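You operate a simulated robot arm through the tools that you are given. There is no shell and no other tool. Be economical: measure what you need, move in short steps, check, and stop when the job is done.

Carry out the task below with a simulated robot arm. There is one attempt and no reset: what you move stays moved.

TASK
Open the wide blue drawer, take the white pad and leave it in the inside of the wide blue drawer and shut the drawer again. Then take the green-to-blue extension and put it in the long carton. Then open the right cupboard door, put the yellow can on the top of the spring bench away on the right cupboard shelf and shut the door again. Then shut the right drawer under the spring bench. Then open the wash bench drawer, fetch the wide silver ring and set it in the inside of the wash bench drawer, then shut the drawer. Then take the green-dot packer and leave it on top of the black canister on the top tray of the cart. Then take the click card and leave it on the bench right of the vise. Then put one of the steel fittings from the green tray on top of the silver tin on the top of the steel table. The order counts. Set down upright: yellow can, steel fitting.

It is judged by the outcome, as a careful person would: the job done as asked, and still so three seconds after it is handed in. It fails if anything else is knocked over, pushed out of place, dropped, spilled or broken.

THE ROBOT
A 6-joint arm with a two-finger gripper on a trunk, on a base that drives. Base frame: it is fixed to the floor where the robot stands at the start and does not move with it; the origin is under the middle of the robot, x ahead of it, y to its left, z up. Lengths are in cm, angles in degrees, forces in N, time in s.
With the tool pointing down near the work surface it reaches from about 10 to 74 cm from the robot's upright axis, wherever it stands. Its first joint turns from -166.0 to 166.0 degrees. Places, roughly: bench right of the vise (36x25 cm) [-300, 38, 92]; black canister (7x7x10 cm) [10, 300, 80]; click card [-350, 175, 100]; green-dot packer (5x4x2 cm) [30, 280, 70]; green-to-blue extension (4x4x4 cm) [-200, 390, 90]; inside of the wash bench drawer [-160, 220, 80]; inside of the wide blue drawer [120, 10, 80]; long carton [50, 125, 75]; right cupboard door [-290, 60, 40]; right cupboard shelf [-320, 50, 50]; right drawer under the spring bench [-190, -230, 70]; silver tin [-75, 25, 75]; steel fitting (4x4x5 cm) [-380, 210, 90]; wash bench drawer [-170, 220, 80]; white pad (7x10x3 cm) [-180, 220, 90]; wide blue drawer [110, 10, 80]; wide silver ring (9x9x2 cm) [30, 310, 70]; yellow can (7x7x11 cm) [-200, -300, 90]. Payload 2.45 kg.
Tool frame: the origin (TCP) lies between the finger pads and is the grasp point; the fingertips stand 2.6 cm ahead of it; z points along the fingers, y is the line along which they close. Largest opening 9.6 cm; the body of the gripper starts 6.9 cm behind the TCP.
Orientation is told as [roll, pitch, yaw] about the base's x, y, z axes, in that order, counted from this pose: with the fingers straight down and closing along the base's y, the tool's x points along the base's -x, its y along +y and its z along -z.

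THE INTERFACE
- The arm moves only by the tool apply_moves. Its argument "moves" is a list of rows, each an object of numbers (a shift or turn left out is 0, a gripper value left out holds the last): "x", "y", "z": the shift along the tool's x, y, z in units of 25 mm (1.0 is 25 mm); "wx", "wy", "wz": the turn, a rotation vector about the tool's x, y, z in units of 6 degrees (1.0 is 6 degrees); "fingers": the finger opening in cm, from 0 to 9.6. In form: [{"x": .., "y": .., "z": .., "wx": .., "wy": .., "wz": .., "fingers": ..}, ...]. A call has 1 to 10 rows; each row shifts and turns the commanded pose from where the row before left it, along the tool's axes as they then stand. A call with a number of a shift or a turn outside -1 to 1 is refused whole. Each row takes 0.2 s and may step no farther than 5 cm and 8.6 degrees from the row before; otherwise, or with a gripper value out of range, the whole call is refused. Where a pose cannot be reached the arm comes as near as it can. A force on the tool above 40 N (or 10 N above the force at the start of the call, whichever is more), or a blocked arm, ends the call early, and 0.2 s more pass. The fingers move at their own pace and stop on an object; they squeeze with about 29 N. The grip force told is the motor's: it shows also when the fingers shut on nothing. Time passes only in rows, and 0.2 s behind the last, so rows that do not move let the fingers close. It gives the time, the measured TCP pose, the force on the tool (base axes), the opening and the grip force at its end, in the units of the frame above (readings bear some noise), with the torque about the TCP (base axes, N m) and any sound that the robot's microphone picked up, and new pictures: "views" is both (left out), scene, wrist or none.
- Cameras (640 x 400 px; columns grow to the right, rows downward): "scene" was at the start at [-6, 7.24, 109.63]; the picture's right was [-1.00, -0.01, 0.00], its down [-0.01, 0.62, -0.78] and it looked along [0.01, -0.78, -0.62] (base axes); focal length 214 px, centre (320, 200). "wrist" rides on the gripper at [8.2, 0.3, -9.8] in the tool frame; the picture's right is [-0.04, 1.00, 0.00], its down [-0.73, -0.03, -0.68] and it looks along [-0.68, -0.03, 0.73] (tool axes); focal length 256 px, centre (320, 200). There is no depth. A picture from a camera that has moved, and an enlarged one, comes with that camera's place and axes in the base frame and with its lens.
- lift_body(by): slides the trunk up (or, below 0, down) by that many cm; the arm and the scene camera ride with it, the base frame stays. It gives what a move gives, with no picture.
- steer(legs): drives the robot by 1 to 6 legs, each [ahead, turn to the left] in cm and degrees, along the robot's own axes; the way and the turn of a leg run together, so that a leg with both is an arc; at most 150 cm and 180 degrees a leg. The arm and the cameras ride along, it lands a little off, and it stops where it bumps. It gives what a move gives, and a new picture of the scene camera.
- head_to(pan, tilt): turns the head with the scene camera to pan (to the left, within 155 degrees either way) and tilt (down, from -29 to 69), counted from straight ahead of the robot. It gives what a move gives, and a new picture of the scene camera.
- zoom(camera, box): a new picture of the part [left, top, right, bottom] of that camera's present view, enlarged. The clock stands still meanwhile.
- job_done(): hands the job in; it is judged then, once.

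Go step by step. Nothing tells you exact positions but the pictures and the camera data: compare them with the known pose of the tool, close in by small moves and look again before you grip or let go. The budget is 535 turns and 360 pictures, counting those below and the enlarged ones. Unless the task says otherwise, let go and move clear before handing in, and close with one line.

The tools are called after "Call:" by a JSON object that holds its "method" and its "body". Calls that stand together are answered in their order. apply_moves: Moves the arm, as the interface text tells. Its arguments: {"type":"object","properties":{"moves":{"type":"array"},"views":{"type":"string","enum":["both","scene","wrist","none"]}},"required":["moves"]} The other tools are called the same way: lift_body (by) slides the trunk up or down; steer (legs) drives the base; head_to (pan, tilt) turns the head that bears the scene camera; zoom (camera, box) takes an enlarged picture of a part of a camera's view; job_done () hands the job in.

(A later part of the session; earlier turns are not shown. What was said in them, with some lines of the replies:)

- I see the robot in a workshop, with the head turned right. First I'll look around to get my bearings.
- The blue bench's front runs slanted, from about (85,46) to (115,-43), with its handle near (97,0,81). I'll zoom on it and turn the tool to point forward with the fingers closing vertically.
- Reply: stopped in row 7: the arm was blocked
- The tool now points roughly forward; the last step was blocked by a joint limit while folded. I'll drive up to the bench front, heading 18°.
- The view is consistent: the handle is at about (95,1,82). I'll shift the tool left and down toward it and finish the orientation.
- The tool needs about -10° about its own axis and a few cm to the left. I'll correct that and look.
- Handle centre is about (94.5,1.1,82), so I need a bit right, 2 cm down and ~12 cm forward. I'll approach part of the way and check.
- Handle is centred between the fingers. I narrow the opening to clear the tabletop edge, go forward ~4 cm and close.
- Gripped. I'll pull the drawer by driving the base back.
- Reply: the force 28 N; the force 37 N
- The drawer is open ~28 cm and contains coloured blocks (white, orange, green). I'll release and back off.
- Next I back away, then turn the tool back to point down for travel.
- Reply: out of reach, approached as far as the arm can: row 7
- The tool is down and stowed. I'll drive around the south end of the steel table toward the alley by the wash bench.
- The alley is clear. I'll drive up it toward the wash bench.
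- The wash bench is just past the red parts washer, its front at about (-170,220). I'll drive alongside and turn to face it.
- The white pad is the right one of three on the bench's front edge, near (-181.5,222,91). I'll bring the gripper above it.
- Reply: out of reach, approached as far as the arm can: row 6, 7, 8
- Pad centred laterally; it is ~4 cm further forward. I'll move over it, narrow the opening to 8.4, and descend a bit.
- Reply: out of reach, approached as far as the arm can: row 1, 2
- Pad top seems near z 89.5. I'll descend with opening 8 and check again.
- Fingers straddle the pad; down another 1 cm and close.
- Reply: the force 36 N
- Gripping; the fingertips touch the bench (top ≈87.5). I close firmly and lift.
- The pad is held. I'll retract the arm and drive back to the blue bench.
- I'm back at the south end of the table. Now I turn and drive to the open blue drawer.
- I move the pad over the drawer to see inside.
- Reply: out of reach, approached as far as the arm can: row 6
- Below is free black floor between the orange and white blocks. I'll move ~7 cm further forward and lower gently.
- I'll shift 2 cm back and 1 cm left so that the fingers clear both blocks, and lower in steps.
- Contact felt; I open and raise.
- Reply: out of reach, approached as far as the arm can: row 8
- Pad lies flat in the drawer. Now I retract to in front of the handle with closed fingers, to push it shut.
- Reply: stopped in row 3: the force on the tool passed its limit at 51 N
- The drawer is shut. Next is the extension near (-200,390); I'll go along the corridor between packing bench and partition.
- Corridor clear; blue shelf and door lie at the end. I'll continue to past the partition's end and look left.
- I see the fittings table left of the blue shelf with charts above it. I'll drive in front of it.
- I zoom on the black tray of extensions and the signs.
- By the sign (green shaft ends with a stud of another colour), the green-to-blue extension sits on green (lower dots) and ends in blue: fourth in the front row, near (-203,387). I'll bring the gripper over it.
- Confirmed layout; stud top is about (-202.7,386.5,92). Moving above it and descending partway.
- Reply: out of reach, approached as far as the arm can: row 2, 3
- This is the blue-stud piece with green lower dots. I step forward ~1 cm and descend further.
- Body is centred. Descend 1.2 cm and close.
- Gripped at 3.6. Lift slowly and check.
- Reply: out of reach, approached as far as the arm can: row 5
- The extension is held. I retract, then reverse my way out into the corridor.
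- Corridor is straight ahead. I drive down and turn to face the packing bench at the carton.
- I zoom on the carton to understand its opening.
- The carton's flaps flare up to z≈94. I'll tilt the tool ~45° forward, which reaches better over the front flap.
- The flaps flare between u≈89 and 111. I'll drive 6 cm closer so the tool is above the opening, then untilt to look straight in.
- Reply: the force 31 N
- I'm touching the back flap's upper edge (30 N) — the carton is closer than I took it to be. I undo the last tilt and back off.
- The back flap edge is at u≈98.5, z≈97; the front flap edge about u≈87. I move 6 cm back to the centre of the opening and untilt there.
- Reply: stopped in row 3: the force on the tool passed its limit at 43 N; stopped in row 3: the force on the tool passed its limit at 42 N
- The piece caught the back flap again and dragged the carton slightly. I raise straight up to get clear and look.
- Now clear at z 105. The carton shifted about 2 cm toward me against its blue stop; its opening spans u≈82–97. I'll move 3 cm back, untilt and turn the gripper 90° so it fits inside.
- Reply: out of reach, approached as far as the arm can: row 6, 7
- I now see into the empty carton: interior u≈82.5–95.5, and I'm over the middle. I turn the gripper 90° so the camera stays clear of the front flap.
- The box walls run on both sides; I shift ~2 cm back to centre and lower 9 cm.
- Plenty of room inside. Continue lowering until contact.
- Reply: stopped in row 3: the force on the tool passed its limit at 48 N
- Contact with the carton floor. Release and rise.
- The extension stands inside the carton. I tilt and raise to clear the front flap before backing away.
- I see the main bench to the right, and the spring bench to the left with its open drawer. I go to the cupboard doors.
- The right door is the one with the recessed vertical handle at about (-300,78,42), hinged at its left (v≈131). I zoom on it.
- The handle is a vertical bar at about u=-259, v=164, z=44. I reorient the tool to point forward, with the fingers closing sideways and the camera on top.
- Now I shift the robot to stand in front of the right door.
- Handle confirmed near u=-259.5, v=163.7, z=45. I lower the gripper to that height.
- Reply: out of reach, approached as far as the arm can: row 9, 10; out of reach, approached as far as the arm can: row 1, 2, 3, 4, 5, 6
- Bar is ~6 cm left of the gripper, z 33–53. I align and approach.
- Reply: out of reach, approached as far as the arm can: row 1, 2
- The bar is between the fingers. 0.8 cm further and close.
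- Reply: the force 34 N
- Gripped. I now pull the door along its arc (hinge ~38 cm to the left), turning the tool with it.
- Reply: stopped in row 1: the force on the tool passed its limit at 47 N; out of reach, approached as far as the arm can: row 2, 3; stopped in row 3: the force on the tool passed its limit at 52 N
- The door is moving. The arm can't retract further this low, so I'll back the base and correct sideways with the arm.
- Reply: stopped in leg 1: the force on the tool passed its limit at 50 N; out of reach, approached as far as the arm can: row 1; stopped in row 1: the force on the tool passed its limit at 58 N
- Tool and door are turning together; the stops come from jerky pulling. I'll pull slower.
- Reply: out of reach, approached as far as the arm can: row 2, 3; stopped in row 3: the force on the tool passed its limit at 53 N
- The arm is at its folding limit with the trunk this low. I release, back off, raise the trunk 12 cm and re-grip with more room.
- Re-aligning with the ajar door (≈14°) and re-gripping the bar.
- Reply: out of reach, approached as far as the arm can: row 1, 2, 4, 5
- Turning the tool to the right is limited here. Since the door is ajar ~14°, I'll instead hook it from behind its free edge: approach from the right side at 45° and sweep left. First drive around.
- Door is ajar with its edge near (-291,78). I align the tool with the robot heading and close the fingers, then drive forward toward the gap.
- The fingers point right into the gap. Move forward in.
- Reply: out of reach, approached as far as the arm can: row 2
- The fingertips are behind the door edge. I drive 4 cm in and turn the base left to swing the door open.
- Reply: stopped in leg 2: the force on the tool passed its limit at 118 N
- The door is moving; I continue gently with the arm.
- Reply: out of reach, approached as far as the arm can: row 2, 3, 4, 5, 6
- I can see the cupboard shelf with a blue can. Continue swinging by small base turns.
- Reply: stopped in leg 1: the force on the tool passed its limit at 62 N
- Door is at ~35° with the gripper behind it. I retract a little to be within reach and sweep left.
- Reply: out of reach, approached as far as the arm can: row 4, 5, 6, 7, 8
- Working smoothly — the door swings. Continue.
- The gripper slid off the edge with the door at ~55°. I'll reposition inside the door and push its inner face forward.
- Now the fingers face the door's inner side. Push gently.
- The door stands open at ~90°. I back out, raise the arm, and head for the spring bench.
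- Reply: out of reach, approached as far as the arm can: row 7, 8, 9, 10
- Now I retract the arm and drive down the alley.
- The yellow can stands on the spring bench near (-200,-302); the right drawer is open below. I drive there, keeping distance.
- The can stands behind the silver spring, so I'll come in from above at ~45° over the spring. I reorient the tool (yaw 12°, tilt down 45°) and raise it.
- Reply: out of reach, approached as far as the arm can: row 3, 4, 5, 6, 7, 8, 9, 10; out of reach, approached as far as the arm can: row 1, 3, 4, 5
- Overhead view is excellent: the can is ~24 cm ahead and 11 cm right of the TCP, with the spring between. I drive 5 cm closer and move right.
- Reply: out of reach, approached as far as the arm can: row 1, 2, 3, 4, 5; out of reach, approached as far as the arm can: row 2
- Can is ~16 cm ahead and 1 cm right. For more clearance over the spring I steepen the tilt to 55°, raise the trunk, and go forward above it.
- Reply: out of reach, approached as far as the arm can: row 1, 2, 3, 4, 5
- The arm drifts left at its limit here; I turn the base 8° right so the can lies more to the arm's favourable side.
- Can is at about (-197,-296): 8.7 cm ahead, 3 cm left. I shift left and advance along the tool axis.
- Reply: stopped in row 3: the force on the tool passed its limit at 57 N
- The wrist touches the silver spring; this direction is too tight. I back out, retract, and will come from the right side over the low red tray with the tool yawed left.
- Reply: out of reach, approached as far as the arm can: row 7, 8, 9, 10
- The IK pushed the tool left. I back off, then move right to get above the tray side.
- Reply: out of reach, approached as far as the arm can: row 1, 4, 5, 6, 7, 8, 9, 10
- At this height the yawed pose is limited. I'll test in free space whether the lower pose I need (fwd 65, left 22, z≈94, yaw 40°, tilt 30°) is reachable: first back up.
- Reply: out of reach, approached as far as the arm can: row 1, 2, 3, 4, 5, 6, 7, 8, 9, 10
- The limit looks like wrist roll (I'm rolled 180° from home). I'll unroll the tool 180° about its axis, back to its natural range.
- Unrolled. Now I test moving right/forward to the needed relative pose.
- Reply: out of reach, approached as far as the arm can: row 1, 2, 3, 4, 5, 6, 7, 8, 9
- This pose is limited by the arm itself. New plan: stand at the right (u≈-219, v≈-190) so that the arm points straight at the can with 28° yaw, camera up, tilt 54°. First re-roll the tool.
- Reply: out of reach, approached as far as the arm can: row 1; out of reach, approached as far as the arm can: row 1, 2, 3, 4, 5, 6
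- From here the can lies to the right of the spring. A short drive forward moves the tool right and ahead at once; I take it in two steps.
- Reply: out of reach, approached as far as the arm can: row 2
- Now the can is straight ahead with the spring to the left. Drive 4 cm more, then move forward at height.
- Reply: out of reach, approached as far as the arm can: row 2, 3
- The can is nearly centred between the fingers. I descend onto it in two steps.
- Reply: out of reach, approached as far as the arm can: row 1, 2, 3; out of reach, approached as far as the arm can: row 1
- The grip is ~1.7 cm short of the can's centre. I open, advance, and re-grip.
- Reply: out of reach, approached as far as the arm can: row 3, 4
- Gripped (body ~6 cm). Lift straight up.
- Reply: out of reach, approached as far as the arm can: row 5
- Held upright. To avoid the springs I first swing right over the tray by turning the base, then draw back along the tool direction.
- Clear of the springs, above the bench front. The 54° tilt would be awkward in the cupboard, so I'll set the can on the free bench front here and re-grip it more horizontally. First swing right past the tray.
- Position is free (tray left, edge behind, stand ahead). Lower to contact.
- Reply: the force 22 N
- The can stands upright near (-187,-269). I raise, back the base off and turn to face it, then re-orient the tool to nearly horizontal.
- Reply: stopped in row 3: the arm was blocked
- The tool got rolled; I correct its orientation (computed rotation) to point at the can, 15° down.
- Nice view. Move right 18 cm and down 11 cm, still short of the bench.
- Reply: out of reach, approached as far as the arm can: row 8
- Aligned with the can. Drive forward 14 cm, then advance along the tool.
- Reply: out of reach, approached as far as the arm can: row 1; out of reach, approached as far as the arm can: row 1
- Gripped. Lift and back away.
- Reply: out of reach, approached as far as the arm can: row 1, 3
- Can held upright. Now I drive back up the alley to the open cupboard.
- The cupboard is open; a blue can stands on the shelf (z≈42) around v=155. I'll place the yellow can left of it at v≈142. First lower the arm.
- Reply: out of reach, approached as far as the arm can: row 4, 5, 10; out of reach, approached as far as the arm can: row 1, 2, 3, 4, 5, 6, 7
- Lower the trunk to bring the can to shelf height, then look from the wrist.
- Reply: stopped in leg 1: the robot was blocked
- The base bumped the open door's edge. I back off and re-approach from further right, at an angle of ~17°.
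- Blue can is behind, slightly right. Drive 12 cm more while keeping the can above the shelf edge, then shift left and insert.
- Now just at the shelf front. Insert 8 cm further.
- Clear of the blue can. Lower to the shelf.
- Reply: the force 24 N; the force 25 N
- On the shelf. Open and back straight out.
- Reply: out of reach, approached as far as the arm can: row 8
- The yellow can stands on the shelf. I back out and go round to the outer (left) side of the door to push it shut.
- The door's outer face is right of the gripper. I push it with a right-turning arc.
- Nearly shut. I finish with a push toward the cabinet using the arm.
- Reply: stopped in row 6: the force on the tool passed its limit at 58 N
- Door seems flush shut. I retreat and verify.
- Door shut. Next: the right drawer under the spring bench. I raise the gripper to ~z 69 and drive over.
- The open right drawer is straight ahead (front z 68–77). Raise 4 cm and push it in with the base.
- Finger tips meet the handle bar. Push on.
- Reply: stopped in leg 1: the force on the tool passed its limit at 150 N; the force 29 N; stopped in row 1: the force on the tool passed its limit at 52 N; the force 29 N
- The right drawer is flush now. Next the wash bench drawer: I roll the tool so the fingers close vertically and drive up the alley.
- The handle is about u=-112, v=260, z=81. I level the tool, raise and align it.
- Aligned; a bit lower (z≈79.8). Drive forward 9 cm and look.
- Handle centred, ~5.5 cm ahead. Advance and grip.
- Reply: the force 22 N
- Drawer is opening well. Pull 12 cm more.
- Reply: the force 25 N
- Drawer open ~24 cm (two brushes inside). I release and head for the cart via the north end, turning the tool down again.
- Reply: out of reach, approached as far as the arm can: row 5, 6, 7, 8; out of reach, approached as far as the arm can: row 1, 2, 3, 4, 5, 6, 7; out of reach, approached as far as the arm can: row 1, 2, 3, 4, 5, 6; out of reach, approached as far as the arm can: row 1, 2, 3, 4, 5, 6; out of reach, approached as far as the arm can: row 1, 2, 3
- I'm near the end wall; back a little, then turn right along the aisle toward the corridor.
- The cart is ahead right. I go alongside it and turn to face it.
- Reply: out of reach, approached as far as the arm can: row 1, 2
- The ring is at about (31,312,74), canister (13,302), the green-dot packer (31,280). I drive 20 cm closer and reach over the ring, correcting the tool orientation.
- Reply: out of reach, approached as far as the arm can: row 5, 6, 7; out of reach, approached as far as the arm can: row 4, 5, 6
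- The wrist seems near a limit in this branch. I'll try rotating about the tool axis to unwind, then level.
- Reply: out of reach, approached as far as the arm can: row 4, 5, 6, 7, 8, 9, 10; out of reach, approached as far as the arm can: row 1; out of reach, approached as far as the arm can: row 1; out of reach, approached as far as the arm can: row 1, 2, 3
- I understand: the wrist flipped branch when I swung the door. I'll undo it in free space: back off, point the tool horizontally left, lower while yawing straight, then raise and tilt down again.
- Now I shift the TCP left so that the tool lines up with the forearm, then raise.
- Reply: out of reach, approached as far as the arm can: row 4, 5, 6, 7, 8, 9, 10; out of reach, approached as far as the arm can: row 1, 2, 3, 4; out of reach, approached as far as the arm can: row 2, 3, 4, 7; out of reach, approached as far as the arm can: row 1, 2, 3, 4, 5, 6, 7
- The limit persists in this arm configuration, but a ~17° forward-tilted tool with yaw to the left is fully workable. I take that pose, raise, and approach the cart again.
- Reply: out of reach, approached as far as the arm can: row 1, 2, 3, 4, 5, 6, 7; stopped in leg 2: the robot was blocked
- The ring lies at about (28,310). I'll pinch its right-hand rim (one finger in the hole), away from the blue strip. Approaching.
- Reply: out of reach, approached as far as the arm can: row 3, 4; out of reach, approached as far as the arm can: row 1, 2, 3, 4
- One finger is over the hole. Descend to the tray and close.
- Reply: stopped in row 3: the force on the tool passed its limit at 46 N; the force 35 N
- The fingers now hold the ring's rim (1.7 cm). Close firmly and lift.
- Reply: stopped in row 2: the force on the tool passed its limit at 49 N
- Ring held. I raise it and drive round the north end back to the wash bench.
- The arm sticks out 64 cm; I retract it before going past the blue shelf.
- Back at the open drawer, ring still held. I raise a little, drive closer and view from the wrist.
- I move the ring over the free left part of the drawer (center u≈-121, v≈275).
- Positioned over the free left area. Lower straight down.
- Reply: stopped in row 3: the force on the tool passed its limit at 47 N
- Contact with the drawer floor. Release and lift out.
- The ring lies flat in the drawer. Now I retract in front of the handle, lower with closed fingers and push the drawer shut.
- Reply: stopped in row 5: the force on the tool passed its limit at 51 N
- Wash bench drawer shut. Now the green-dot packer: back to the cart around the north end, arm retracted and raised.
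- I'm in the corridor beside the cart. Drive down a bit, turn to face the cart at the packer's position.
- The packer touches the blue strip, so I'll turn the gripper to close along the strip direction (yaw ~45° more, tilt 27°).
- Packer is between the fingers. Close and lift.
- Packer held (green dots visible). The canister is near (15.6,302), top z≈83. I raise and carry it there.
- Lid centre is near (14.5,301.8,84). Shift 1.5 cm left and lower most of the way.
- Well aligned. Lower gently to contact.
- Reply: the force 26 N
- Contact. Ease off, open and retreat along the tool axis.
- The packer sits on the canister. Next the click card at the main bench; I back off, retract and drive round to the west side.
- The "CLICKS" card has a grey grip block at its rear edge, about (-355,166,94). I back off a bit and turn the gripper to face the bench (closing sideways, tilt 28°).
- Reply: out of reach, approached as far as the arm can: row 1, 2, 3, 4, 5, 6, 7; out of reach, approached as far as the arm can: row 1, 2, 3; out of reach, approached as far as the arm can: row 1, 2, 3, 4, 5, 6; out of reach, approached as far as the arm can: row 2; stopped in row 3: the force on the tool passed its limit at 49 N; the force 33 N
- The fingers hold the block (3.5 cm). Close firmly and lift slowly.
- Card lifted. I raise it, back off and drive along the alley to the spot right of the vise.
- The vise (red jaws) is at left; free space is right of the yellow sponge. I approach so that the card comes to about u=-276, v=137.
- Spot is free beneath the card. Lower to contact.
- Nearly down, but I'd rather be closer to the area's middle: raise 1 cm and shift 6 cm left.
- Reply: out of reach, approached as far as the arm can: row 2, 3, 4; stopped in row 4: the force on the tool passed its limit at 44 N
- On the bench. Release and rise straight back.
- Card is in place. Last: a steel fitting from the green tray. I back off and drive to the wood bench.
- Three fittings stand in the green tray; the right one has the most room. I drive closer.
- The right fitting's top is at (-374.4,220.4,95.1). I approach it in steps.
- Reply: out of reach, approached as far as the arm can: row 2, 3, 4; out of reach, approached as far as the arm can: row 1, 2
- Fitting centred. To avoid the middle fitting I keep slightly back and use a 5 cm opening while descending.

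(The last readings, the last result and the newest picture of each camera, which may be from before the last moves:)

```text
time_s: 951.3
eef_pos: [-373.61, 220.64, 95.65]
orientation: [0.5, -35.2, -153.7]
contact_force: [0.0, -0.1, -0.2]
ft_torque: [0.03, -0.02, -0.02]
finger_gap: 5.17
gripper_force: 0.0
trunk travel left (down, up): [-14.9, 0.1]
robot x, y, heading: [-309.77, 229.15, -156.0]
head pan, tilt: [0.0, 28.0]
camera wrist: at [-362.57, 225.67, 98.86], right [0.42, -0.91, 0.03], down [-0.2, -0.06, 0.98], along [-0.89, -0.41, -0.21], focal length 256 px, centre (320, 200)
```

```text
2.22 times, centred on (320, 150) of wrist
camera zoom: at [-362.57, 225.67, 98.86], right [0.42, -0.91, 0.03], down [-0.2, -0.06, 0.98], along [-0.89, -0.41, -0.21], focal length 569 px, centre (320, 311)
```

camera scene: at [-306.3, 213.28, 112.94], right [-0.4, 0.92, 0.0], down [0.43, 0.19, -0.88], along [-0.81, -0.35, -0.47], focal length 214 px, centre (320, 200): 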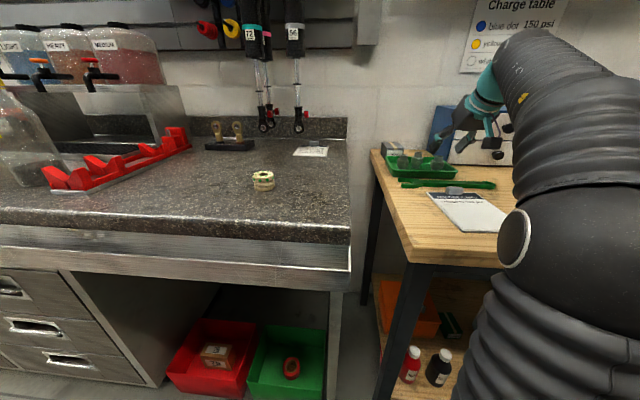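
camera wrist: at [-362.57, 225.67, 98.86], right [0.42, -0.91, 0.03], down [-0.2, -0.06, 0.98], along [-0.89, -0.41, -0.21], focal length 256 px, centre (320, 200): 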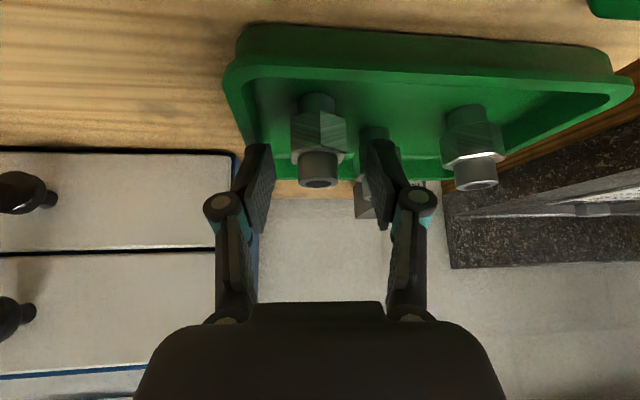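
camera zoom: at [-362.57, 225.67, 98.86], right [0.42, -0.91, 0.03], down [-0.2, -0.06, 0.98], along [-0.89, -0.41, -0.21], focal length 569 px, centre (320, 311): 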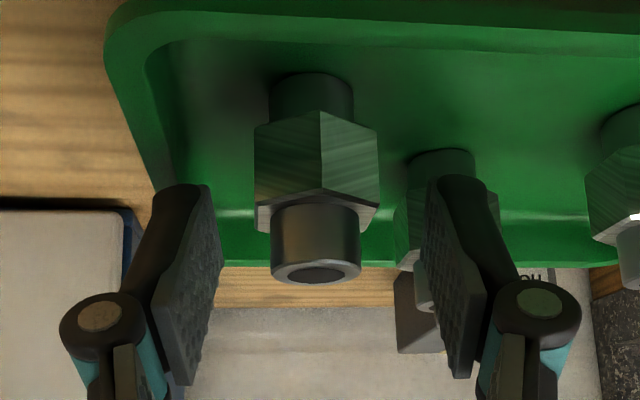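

Call:
{"method": "apply_moves", "body": {"moves": [{"z": 0.2, "x": 0.14}, {"z": 0.18, "x": 0.14}, {"fingers": 2}, {"fingers": 2}, {"fingers": 2}], "views": "wrist"}}

Call:
{"method": "zoom", "body": {"camera": "wrist", "box": [200, 60, 440, 240]}}

```text
time_s: 952.5
eef_pos: [-373.54, 220.42, 94.37]
orientation: [0.4, -35.1, -153.9]
contact_force: [-0.4, -0.4, 0.1]
ft_torque: [0.0, 0.0, 0.0]
finger_gap: 3.24
gripper_force: 28.9
trunk travel left (down, up): [-14.9, 0.1]
robot x, y, heading: [-309.68, 228.83, -156.5]
head pan, tilt: [0.0, 28.0]
camera wrist: at [-362.54, 225.53, 97.66], right [0.42, -0.91, 0.03], down [-0.2, -0.06, 0.98], along [-0.89, -0.41, -0.21], focal length 256 px, centre (320, 200)
```

wrist: 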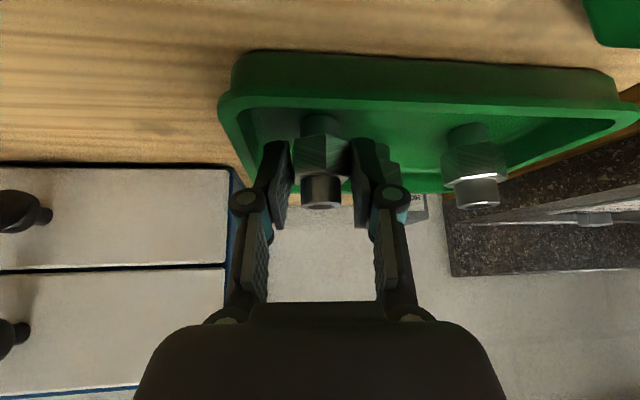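

```text
2.22 times, centred on (320, 150) of wrist
camera zoom: at [-362.54, 225.53, 97.66], right [0.42, -0.91, 0.03], down [-0.2, -0.06, 0.98], along [-0.89, -0.41, -0.21], focal length 569 px, centre (320, 311)
```

zoom: 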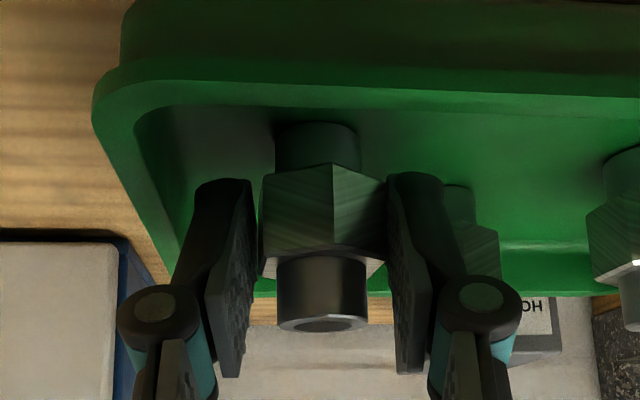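

Gripped on the hex flats (3.24 cm). Lift.

Call:
{"method": "apply_moves", "body": {"moves": [{"z": -0.3, "x": -0.2}, {"z": -0.6, "x": -0.43}, {"z": -0.8, "x": -0.55}, {"z": -0.8, "x": -0.55}], "views": "wrist"}}

```text
time_s: 953.5
eef_pos: [-373.55, 220.77, 101.91]
orientation: [0.9, -35.5, -153.8]
contact_force: [0.5, 0.2, -0.9]
ft_torque: [0.0, -0.03, -0.01]
finger_gap: 3.26
gripper_force: 29.0
out of reach, approached as far as the arm can: row 4
trunk travel left (down, up): [-14.9, 0.1]
robot x, y, heading: [-309.47, 228.73, -156.2]
head pan, tilt: [0.0, 28.0]
camera wrist: at [-362.49, 226.03, 105.25], right [0.42, -0.91, 0.04], down [-0.2, -0.05, 0.98], along [-0.88, -0.42, -0.2], focal length 256 px, centre (320, 200)
```

wrist: 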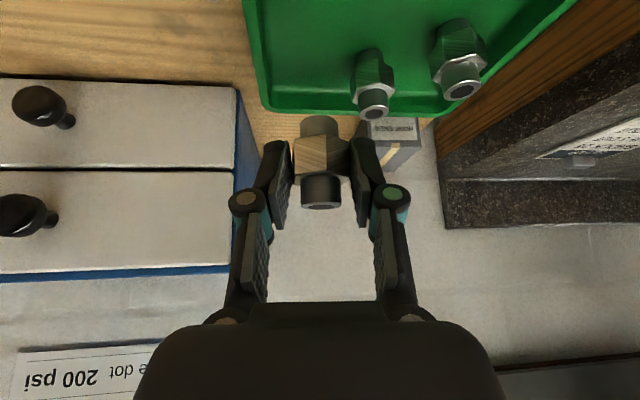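

Fitting held upright. I back out and drive south around the steel table to its far side.

Call:
{"method": "steer", "body": {"legs": [[-48, 0], [0, 86], [150, 0], [150, 0], [62, 0], [0, 90]]}}

```text
time_s: 981.0
eef_pos: [-83.27, -93.26, 101.93]
orientation: [0.9, -35.5, 21.1]
contact_force: [-1.0, 0.5, -2.4]
ft_torque: [0.02, 0.01, 0.03]
finger_gap: 3.26
gripper_force: 30.0
trunk travel left (down, up): [-14.9, 0.1]
robot x, y, heading: [-147.88, -95.25, 18.2]
head pan, tilt: [0.0, 28.0]
camera scene: at [-149.82, -79.3, 112.94], right [0.32, -0.95, 0.0], down [-0.45, -0.15, -0.88], along [0.84, 0.28, -0.47], focal length 214 px, centre (320, 200)
```

scene: 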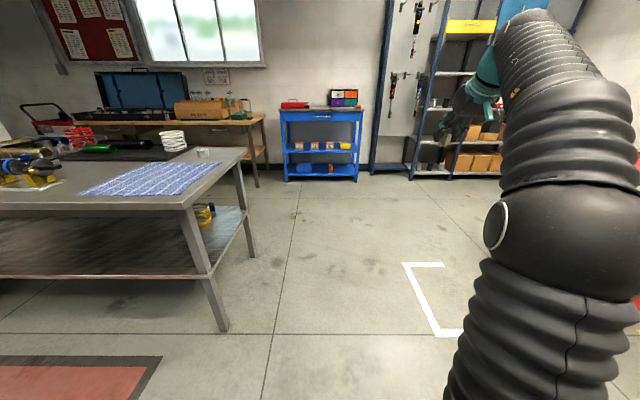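

Call:
{"method": "steer", "body": {"legs": [[150, 0], [26, 0], [0, 91], [66, 0], [0, 89]]}}

Call:
{"method": "head_to", "body": {"pan": 0, "tilt": 35}}

Call:
{"method": "apply_moves", "body": {"moves": [{"fingers": 2}], "views": "wrist"}}

```text
time_s: 1001.0
eef_pos: [-63.11, 18.04, 101.87]
orientation: [0.9, -35.5, -157.7]
contact_force: [-0.3, 1.1, -1.0]
ft_torque: [-0.01, -0.01, -0.01]
finger_gap: 3.23
gripper_force: 28.7
trunk travel left (down, up): [-14.9, 0.1]
robot x, y, heading: [1.24, 21.45, -159.8]
head pan, tilt: [0.0, 28.0]
camera scene: at [3.39, 5.73, 112.94], right [-0.34, 0.94, 0.0], down [0.44, 0.16, -0.88], along [-0.83, -0.3, -0.47], focal length 214 px, centre (320, 200)
```

scene: 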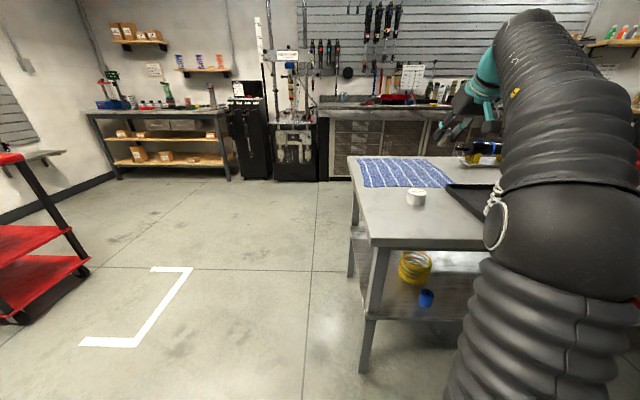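

```text
time_s: 1001.7
eef_pos: [-63.22, 17.93, 101.94]
orientation: [0.9, -35.3, -157.7]
contact_force: [-0.1, 0.7, -1.5]
ft_torque: [-0.01, -0.05, 0.0]
finger_gap: 3.25
gripper_force: 29.1
trunk travel left (down, up): [-14.9, 0.1]
robot x, y, heading: [1.16, 21.66, -160.6]
head pan, tilt: [0.0, 35.0]
camera scene: at [3.68, 5.84, 111.85], right [-0.34, 0.94, 0.0], down [0.54, 0.19, -0.82], along [-0.77, -0.28, -0.57], focal length 214 px, centre (320, 200)
```

scene: 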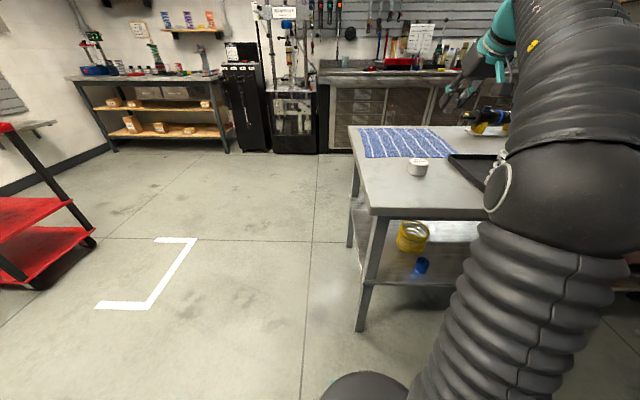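

```text
time_s: 1002.1
eef_pos: [-63.16, 17.86, 102.0]
orientation: [0.9, -35.4, -157.7]
contact_force: [0.2, -0.7, -1.8]
ft_torque: [0.02, 0.04, 0.01]
finger_gap: 3.24
gripper_force: 29.1
trunk travel left (down, up): [-14.9, 0.1]
robot x, y, heading: [1.08, 21.55, -160.3]
head pan, tilt: [0.0, 35.0]
camera wrist: at [-51.78, 22.31, 105.21], right [0.36, -0.93, 0.04], down [-0.2, -0.04, 0.98], along [-0.91, -0.36, -0.2], focal length 256 px, centre (320, 200)
```

wrist: 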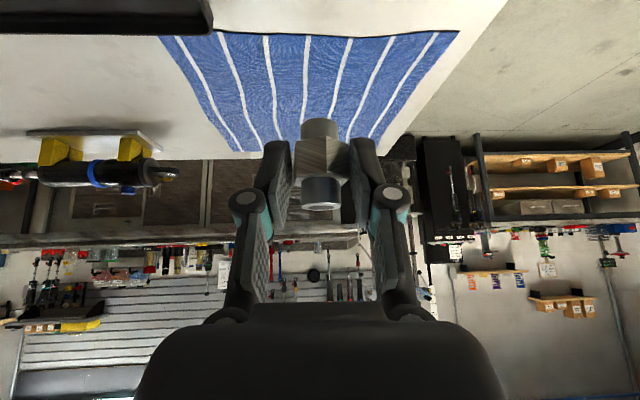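

Call:
{"method": "zoom", "body": {"camera": "scene", "box": [370, 130, 470, 200]}}

```text
5.71 times, centred on (420, 165) of scene
camera zoom: at [3.68, 5.84, 111.84], right [-0.34, 0.94, 0.0], down [0.54, 0.19, -0.82], along [-0.77, -0.28, -0.57], focal length 1226 px, centre (-251, 400)
```

zoom: 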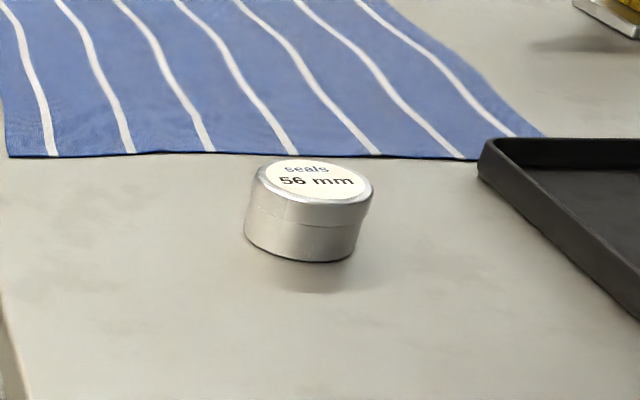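

I back 20 cm to see the tin with the wrist camera for a second bearing.

Call:
{"method": "steer", "body": {"legs": [[-20, 0]]}}

Call:
{"method": "apply_moves", "body": {"moves": [{"fingers": 2}], "views": "wrist"}}

```text
time_s: 1003.7
eef_pos: [-44.51, 24.66, 101.94]
orientation: [0.9, -35.4, -157.8]
contact_force: [-0.2, 0.1, -0.6]
ft_torque: [-0.01, -0.01, -0.02]
finger_gap: 3.25
gripper_force: 29.1
trunk travel left (down, up): [-14.9, 0.1]
robot x, y, heading: [19.52, 27.95, -160.4]
head pan, tilt: [0.0, 35.0]
camera scene: at [22.2, 12.48, 111.84], right [-0.34, 0.94, 0.0], down [0.54, 0.19, -0.82], along [-0.77, -0.28, -0.57], focal length 214 px, centre (320, 200)
```

scene: 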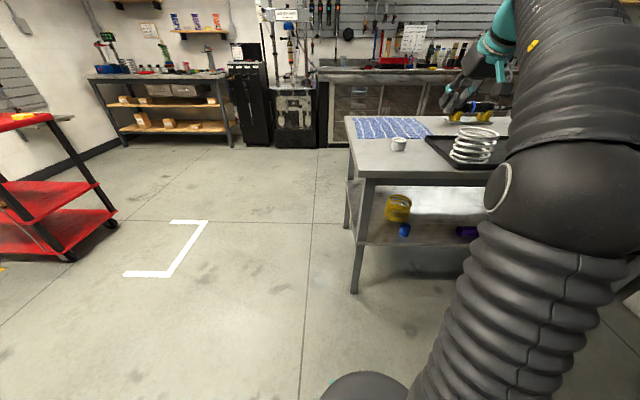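

```text
time_s: 1004.1
eef_pos: [-44.63, 24.55, 102.06]
orientation: [0.9, -35.4, -157.7]
contact_force: [-0.3, -0.1, -1.8]
ft_torque: [0.01, -0.02, 0.01]
finger_gap: 3.24
gripper_force: 28.9
trunk travel left (down, up): [-14.9, 0.1]
robot x, y, heading: [19.48, 28.0, -160.5]
head pan, tilt: [0.0, 35.0]
camera wrist: at [-33.24, 29.04, 105.21], right [0.36, -0.93, 0.04], down [-0.2, -0.04, 0.98], along [-0.91, -0.36, -0.2], focal length 256 px, centre (320, 200)
```

wrist: 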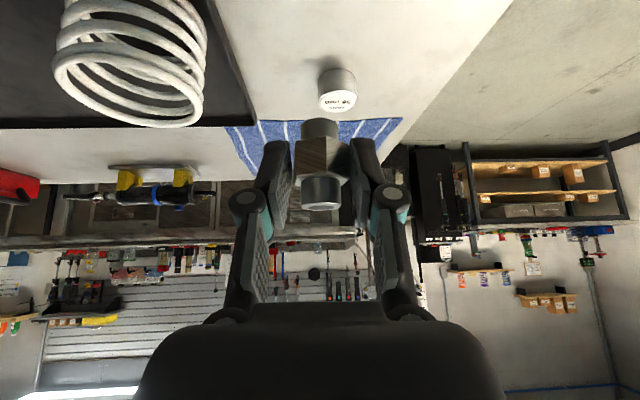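

Both bearings agree: tin at (-64.2,13.5), top z≈83.5. I turn 2.7° left and drive forward again.

Call:
{"method": "steer", "body": {"legs": [[0, 2.7], [17, 0]]}}

```text
time_s: 1005.9
eef_pos: [-60.3, 15.01, 101.9]
orientation: [0.8, -35.4, -155.0]
contact_force: [1.0, 0.1, -1.2]
ft_torque: [-0.01, 0.0, 0.0]
finger_gap: 3.23
gripper_force: 29.2
trunk travel left (down, up): [-14.9, 0.1]
robot x, y, heading: [3.98, 21.51, -158.0]
head pan, tilt: [0.0, 35.0]
```

Call:
{"method": "apply_moves", "body": {"moves": [{"z": 0.8, "x": 0.2}, {"z": 0.8, "x": 0.25}, {"z": 0.8, "x": 0.28}, {"z": 0.8, "x": 0.28}, {"z": 0.8, "x": 0.28}], "views": "wrist"}}

Call:
{"method": "zoom", "body": {"camera": "scene", "box": [360, 80, 500, 200]}}

```text
time_s: 1007.1
eef_pos: [-63.25, 13.6, 92.01]
orientation: [0.9, -35.4, -155.1]
contact_force: [-0.5, 0.7, -0.3]
ft_torque: [0.0, -0.02, 0.02]
finger_gap: 3.24
gripper_force: 29.0
trunk travel left (down, up): [-14.9, 0.1]
robot x, y, heading: [4.33, 21.87, -157.6]
head pan, tilt: [0.0, 35.0]
no pictures are left
```

```text
refused: no pictures are left
```

No pictures remain, but the pose is exactly on target. I lower carefully by force.

Call:
{"method": "apply_moves", "body": {"moves": [{"z": 0.33, "x": 0.23}, {"z": 0.33, "x": 0.23}, {"z": 0.2, "x": 0.14}], "views": "none"}}

```text
time_s: 1007.9
eef_pos: [-63.1, 13.59, 89.37]
orientation: [0.9, -35.3, -155.0]
contact_force: [-0.6, -0.2, -1.9]
ft_torque: [0.03, -0.04, 0.01]
finger_gap: 3.24
gripper_force: 28.7
trunk travel left (down, up): [-14.9, 0.1]
robot x, y, heading: [3.9, 21.68, -157.8]
head pan, tilt: [0.0, 35.0]
no pictures are left
```

Call:
{"method": "apply_moves", "body": {"moves": [{"z": 0.12, "x": 0.08}, {"z": 0.12, "x": 0.08}, {"z": 0.08, "x": 0.06}], "views": "none"}}

```text
time_s: 1008.7
eef_pos: [-63.04, 13.48, 88.37]
orientation: [0.9, -35.4, -155.0]
contact_force: [0.3, -1.1, -1.6]
ft_torque: [-0.01, 0.02, -0.05]
finger_gap: 3.23
gripper_force: 29.0
trunk travel left (down, up): [-14.9, 0.1]
robot x, y, heading: [3.88, 21.98, -157.7]
head pan, tilt: [0.0, 35.0]
no pictures are left
```

Call:
{"method": "apply_moves", "body": {"moves": [{"z": 0.08, "x": 0.055}, {"z": 0.08, "x": 0.055}], "views": "none"}}

```text
time_s: 1009.3
eef_pos: [-63.08, 13.45, 87.87]
orientation: [0.9, -35.4, -155.0]
contact_force: [0.9, -1.0, -0.9]
ft_torque: [0.01, 0.0, -0.02]
finger_gap: 3.23
gripper_force: 29.2
trunk travel left (down, up): [-14.9, 0.1]
robot x, y, heading: [3.81, 22.18, -157.5]
head pan, tilt: [0.0, 35.0]
no pictures are left
```

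Call:
{"method": "apply_moves", "body": {"moves": [{"z": 0.07, "x": 0.05}, {"z": 0.07, "x": 0.05}], "views": "none"}}

```text
time_s: 1009.9
eef_pos: [-63.04, 13.52, 87.44]
orientation: [1.0, -35.6, -154.9]
contact_force: [-1.4, 0.5, 4.4]
ft_torque: [0.0, 0.07, -0.01]
finger_gap: 3.29
gripper_force: 28.7
trunk travel left (down, up): [-14.9, 0.1]
robot x, y, heading: [3.66, 22.12, -157.4]
head pan, tilt: [0.0, 35.0]
no pictures are left
```

First contact at the expected height (tin top). Seat a touch more.

Call:
{"method": "apply_moves", "body": {"moves": [{"z": 0.05, "x": 0.035}], "views": "none"}}

```text
time_s: 1010.3
eef_pos: [-63.04, 13.44, 87.53]
orientation: [0.8, -35.7, -155.0]
contact_force: [-1.6, -0.1, 12.5]
ft_torque: [0.01, 0.19, 0.0]
finger_gap: 3.25
gripper_force: 29.0
trunk travel left (down, up): [-14.9, 0.1]
robot x, y, heading: [3.85, 21.88, -157.7]
head pan, tilt: [0.0, 35.0]
no pictures are left
```

Contact firm and centred. Ease off, open gradually and retreat along the tool axis.

Call:
{"method": "apply_moves", "body": {"moves": [{"z": -0.03, "x": -0.02}, {"fingers": 3.8}, {"fingers": 4.8}, {"fingers": 5.6}, {"fingers": 5.6}], "views": "none"}}

Call:
{"method": "apply_moves", "body": {"moves": [{"z": -0.3}, {"z": -0.5}, {"z": -0.7}, {"z": -0.8}, {"z": -0.8}, {"z": -0.8}, {"z": -0.8}], "views": "none"}}

```text
time_s: 1011.5
eef_pos: [-63.09, 13.46, 87.41]
orientation: [0.9, -35.4, -155.0]
contact_force: [0.3, 0.4, -0.5]
ft_torque: [-0.02, -0.03, -0.03]
finger_gap: 5.63
gripper_force: 0.1
trunk travel left (down, up): [-14.9, 0.1]
robot x, y, heading: [4.32, 21.59, -157.6]
head pan, tilt: [0.0, 35.0]
no pictures are left
```

```text
time_s: 1013.1
eef_pos: [-56.92, 16.6, 96.93]
orientation: [0.9, -35.4, -155.0]
contact_force: [0.4, 0.7, -1.1]
ft_torque: [0.0, -0.01, 0.01]
finger_gap: 5.6
gripper_force: 0.0
trunk travel left (down, up): [-14.9, 0.1]
robot x, y, heading: [3.72, 21.39, -157.9]
head pan, tilt: [0.0, 35.0]
no pictures are left
```

The release was quiet with no contact forces, so I back the robot clear and hand in.

Call:
{"method": "steer", "body": {"legs": [[-15, 0]]}}

Call:
{"method": "job_done", "body": {}}

```text
time_s: 1014.5
eef_pos: [-43.1, 22.38, 96.89]
orientation: [0.9, -35.4, -155.0]
contact_force: [0.6, 0.0, 0.0]
ft_torque: [0.0, 0.04, -0.01]
finger_gap: 5.59
gripper_force: 0.1
trunk travel left (down, up): [-14.9, 0.1]
robot x, y, heading: [17.83, 27.51, -157.7]
head pan, tilt: [0.0, 35.0]
```

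```text
The job is handed in.
```

I carried out all eight steps in the order given and handed the job in. The last one, the steel fitting on the silver tin, was set down by force reading alone because the pictures had run out, so I did not see whether it stands upright. On the way the long carton got dragged about 2 cm, and the base bumped the cart once and the open cupboard door once. For "green-to-blue" I took the extension with the blue stud and green lower dots.
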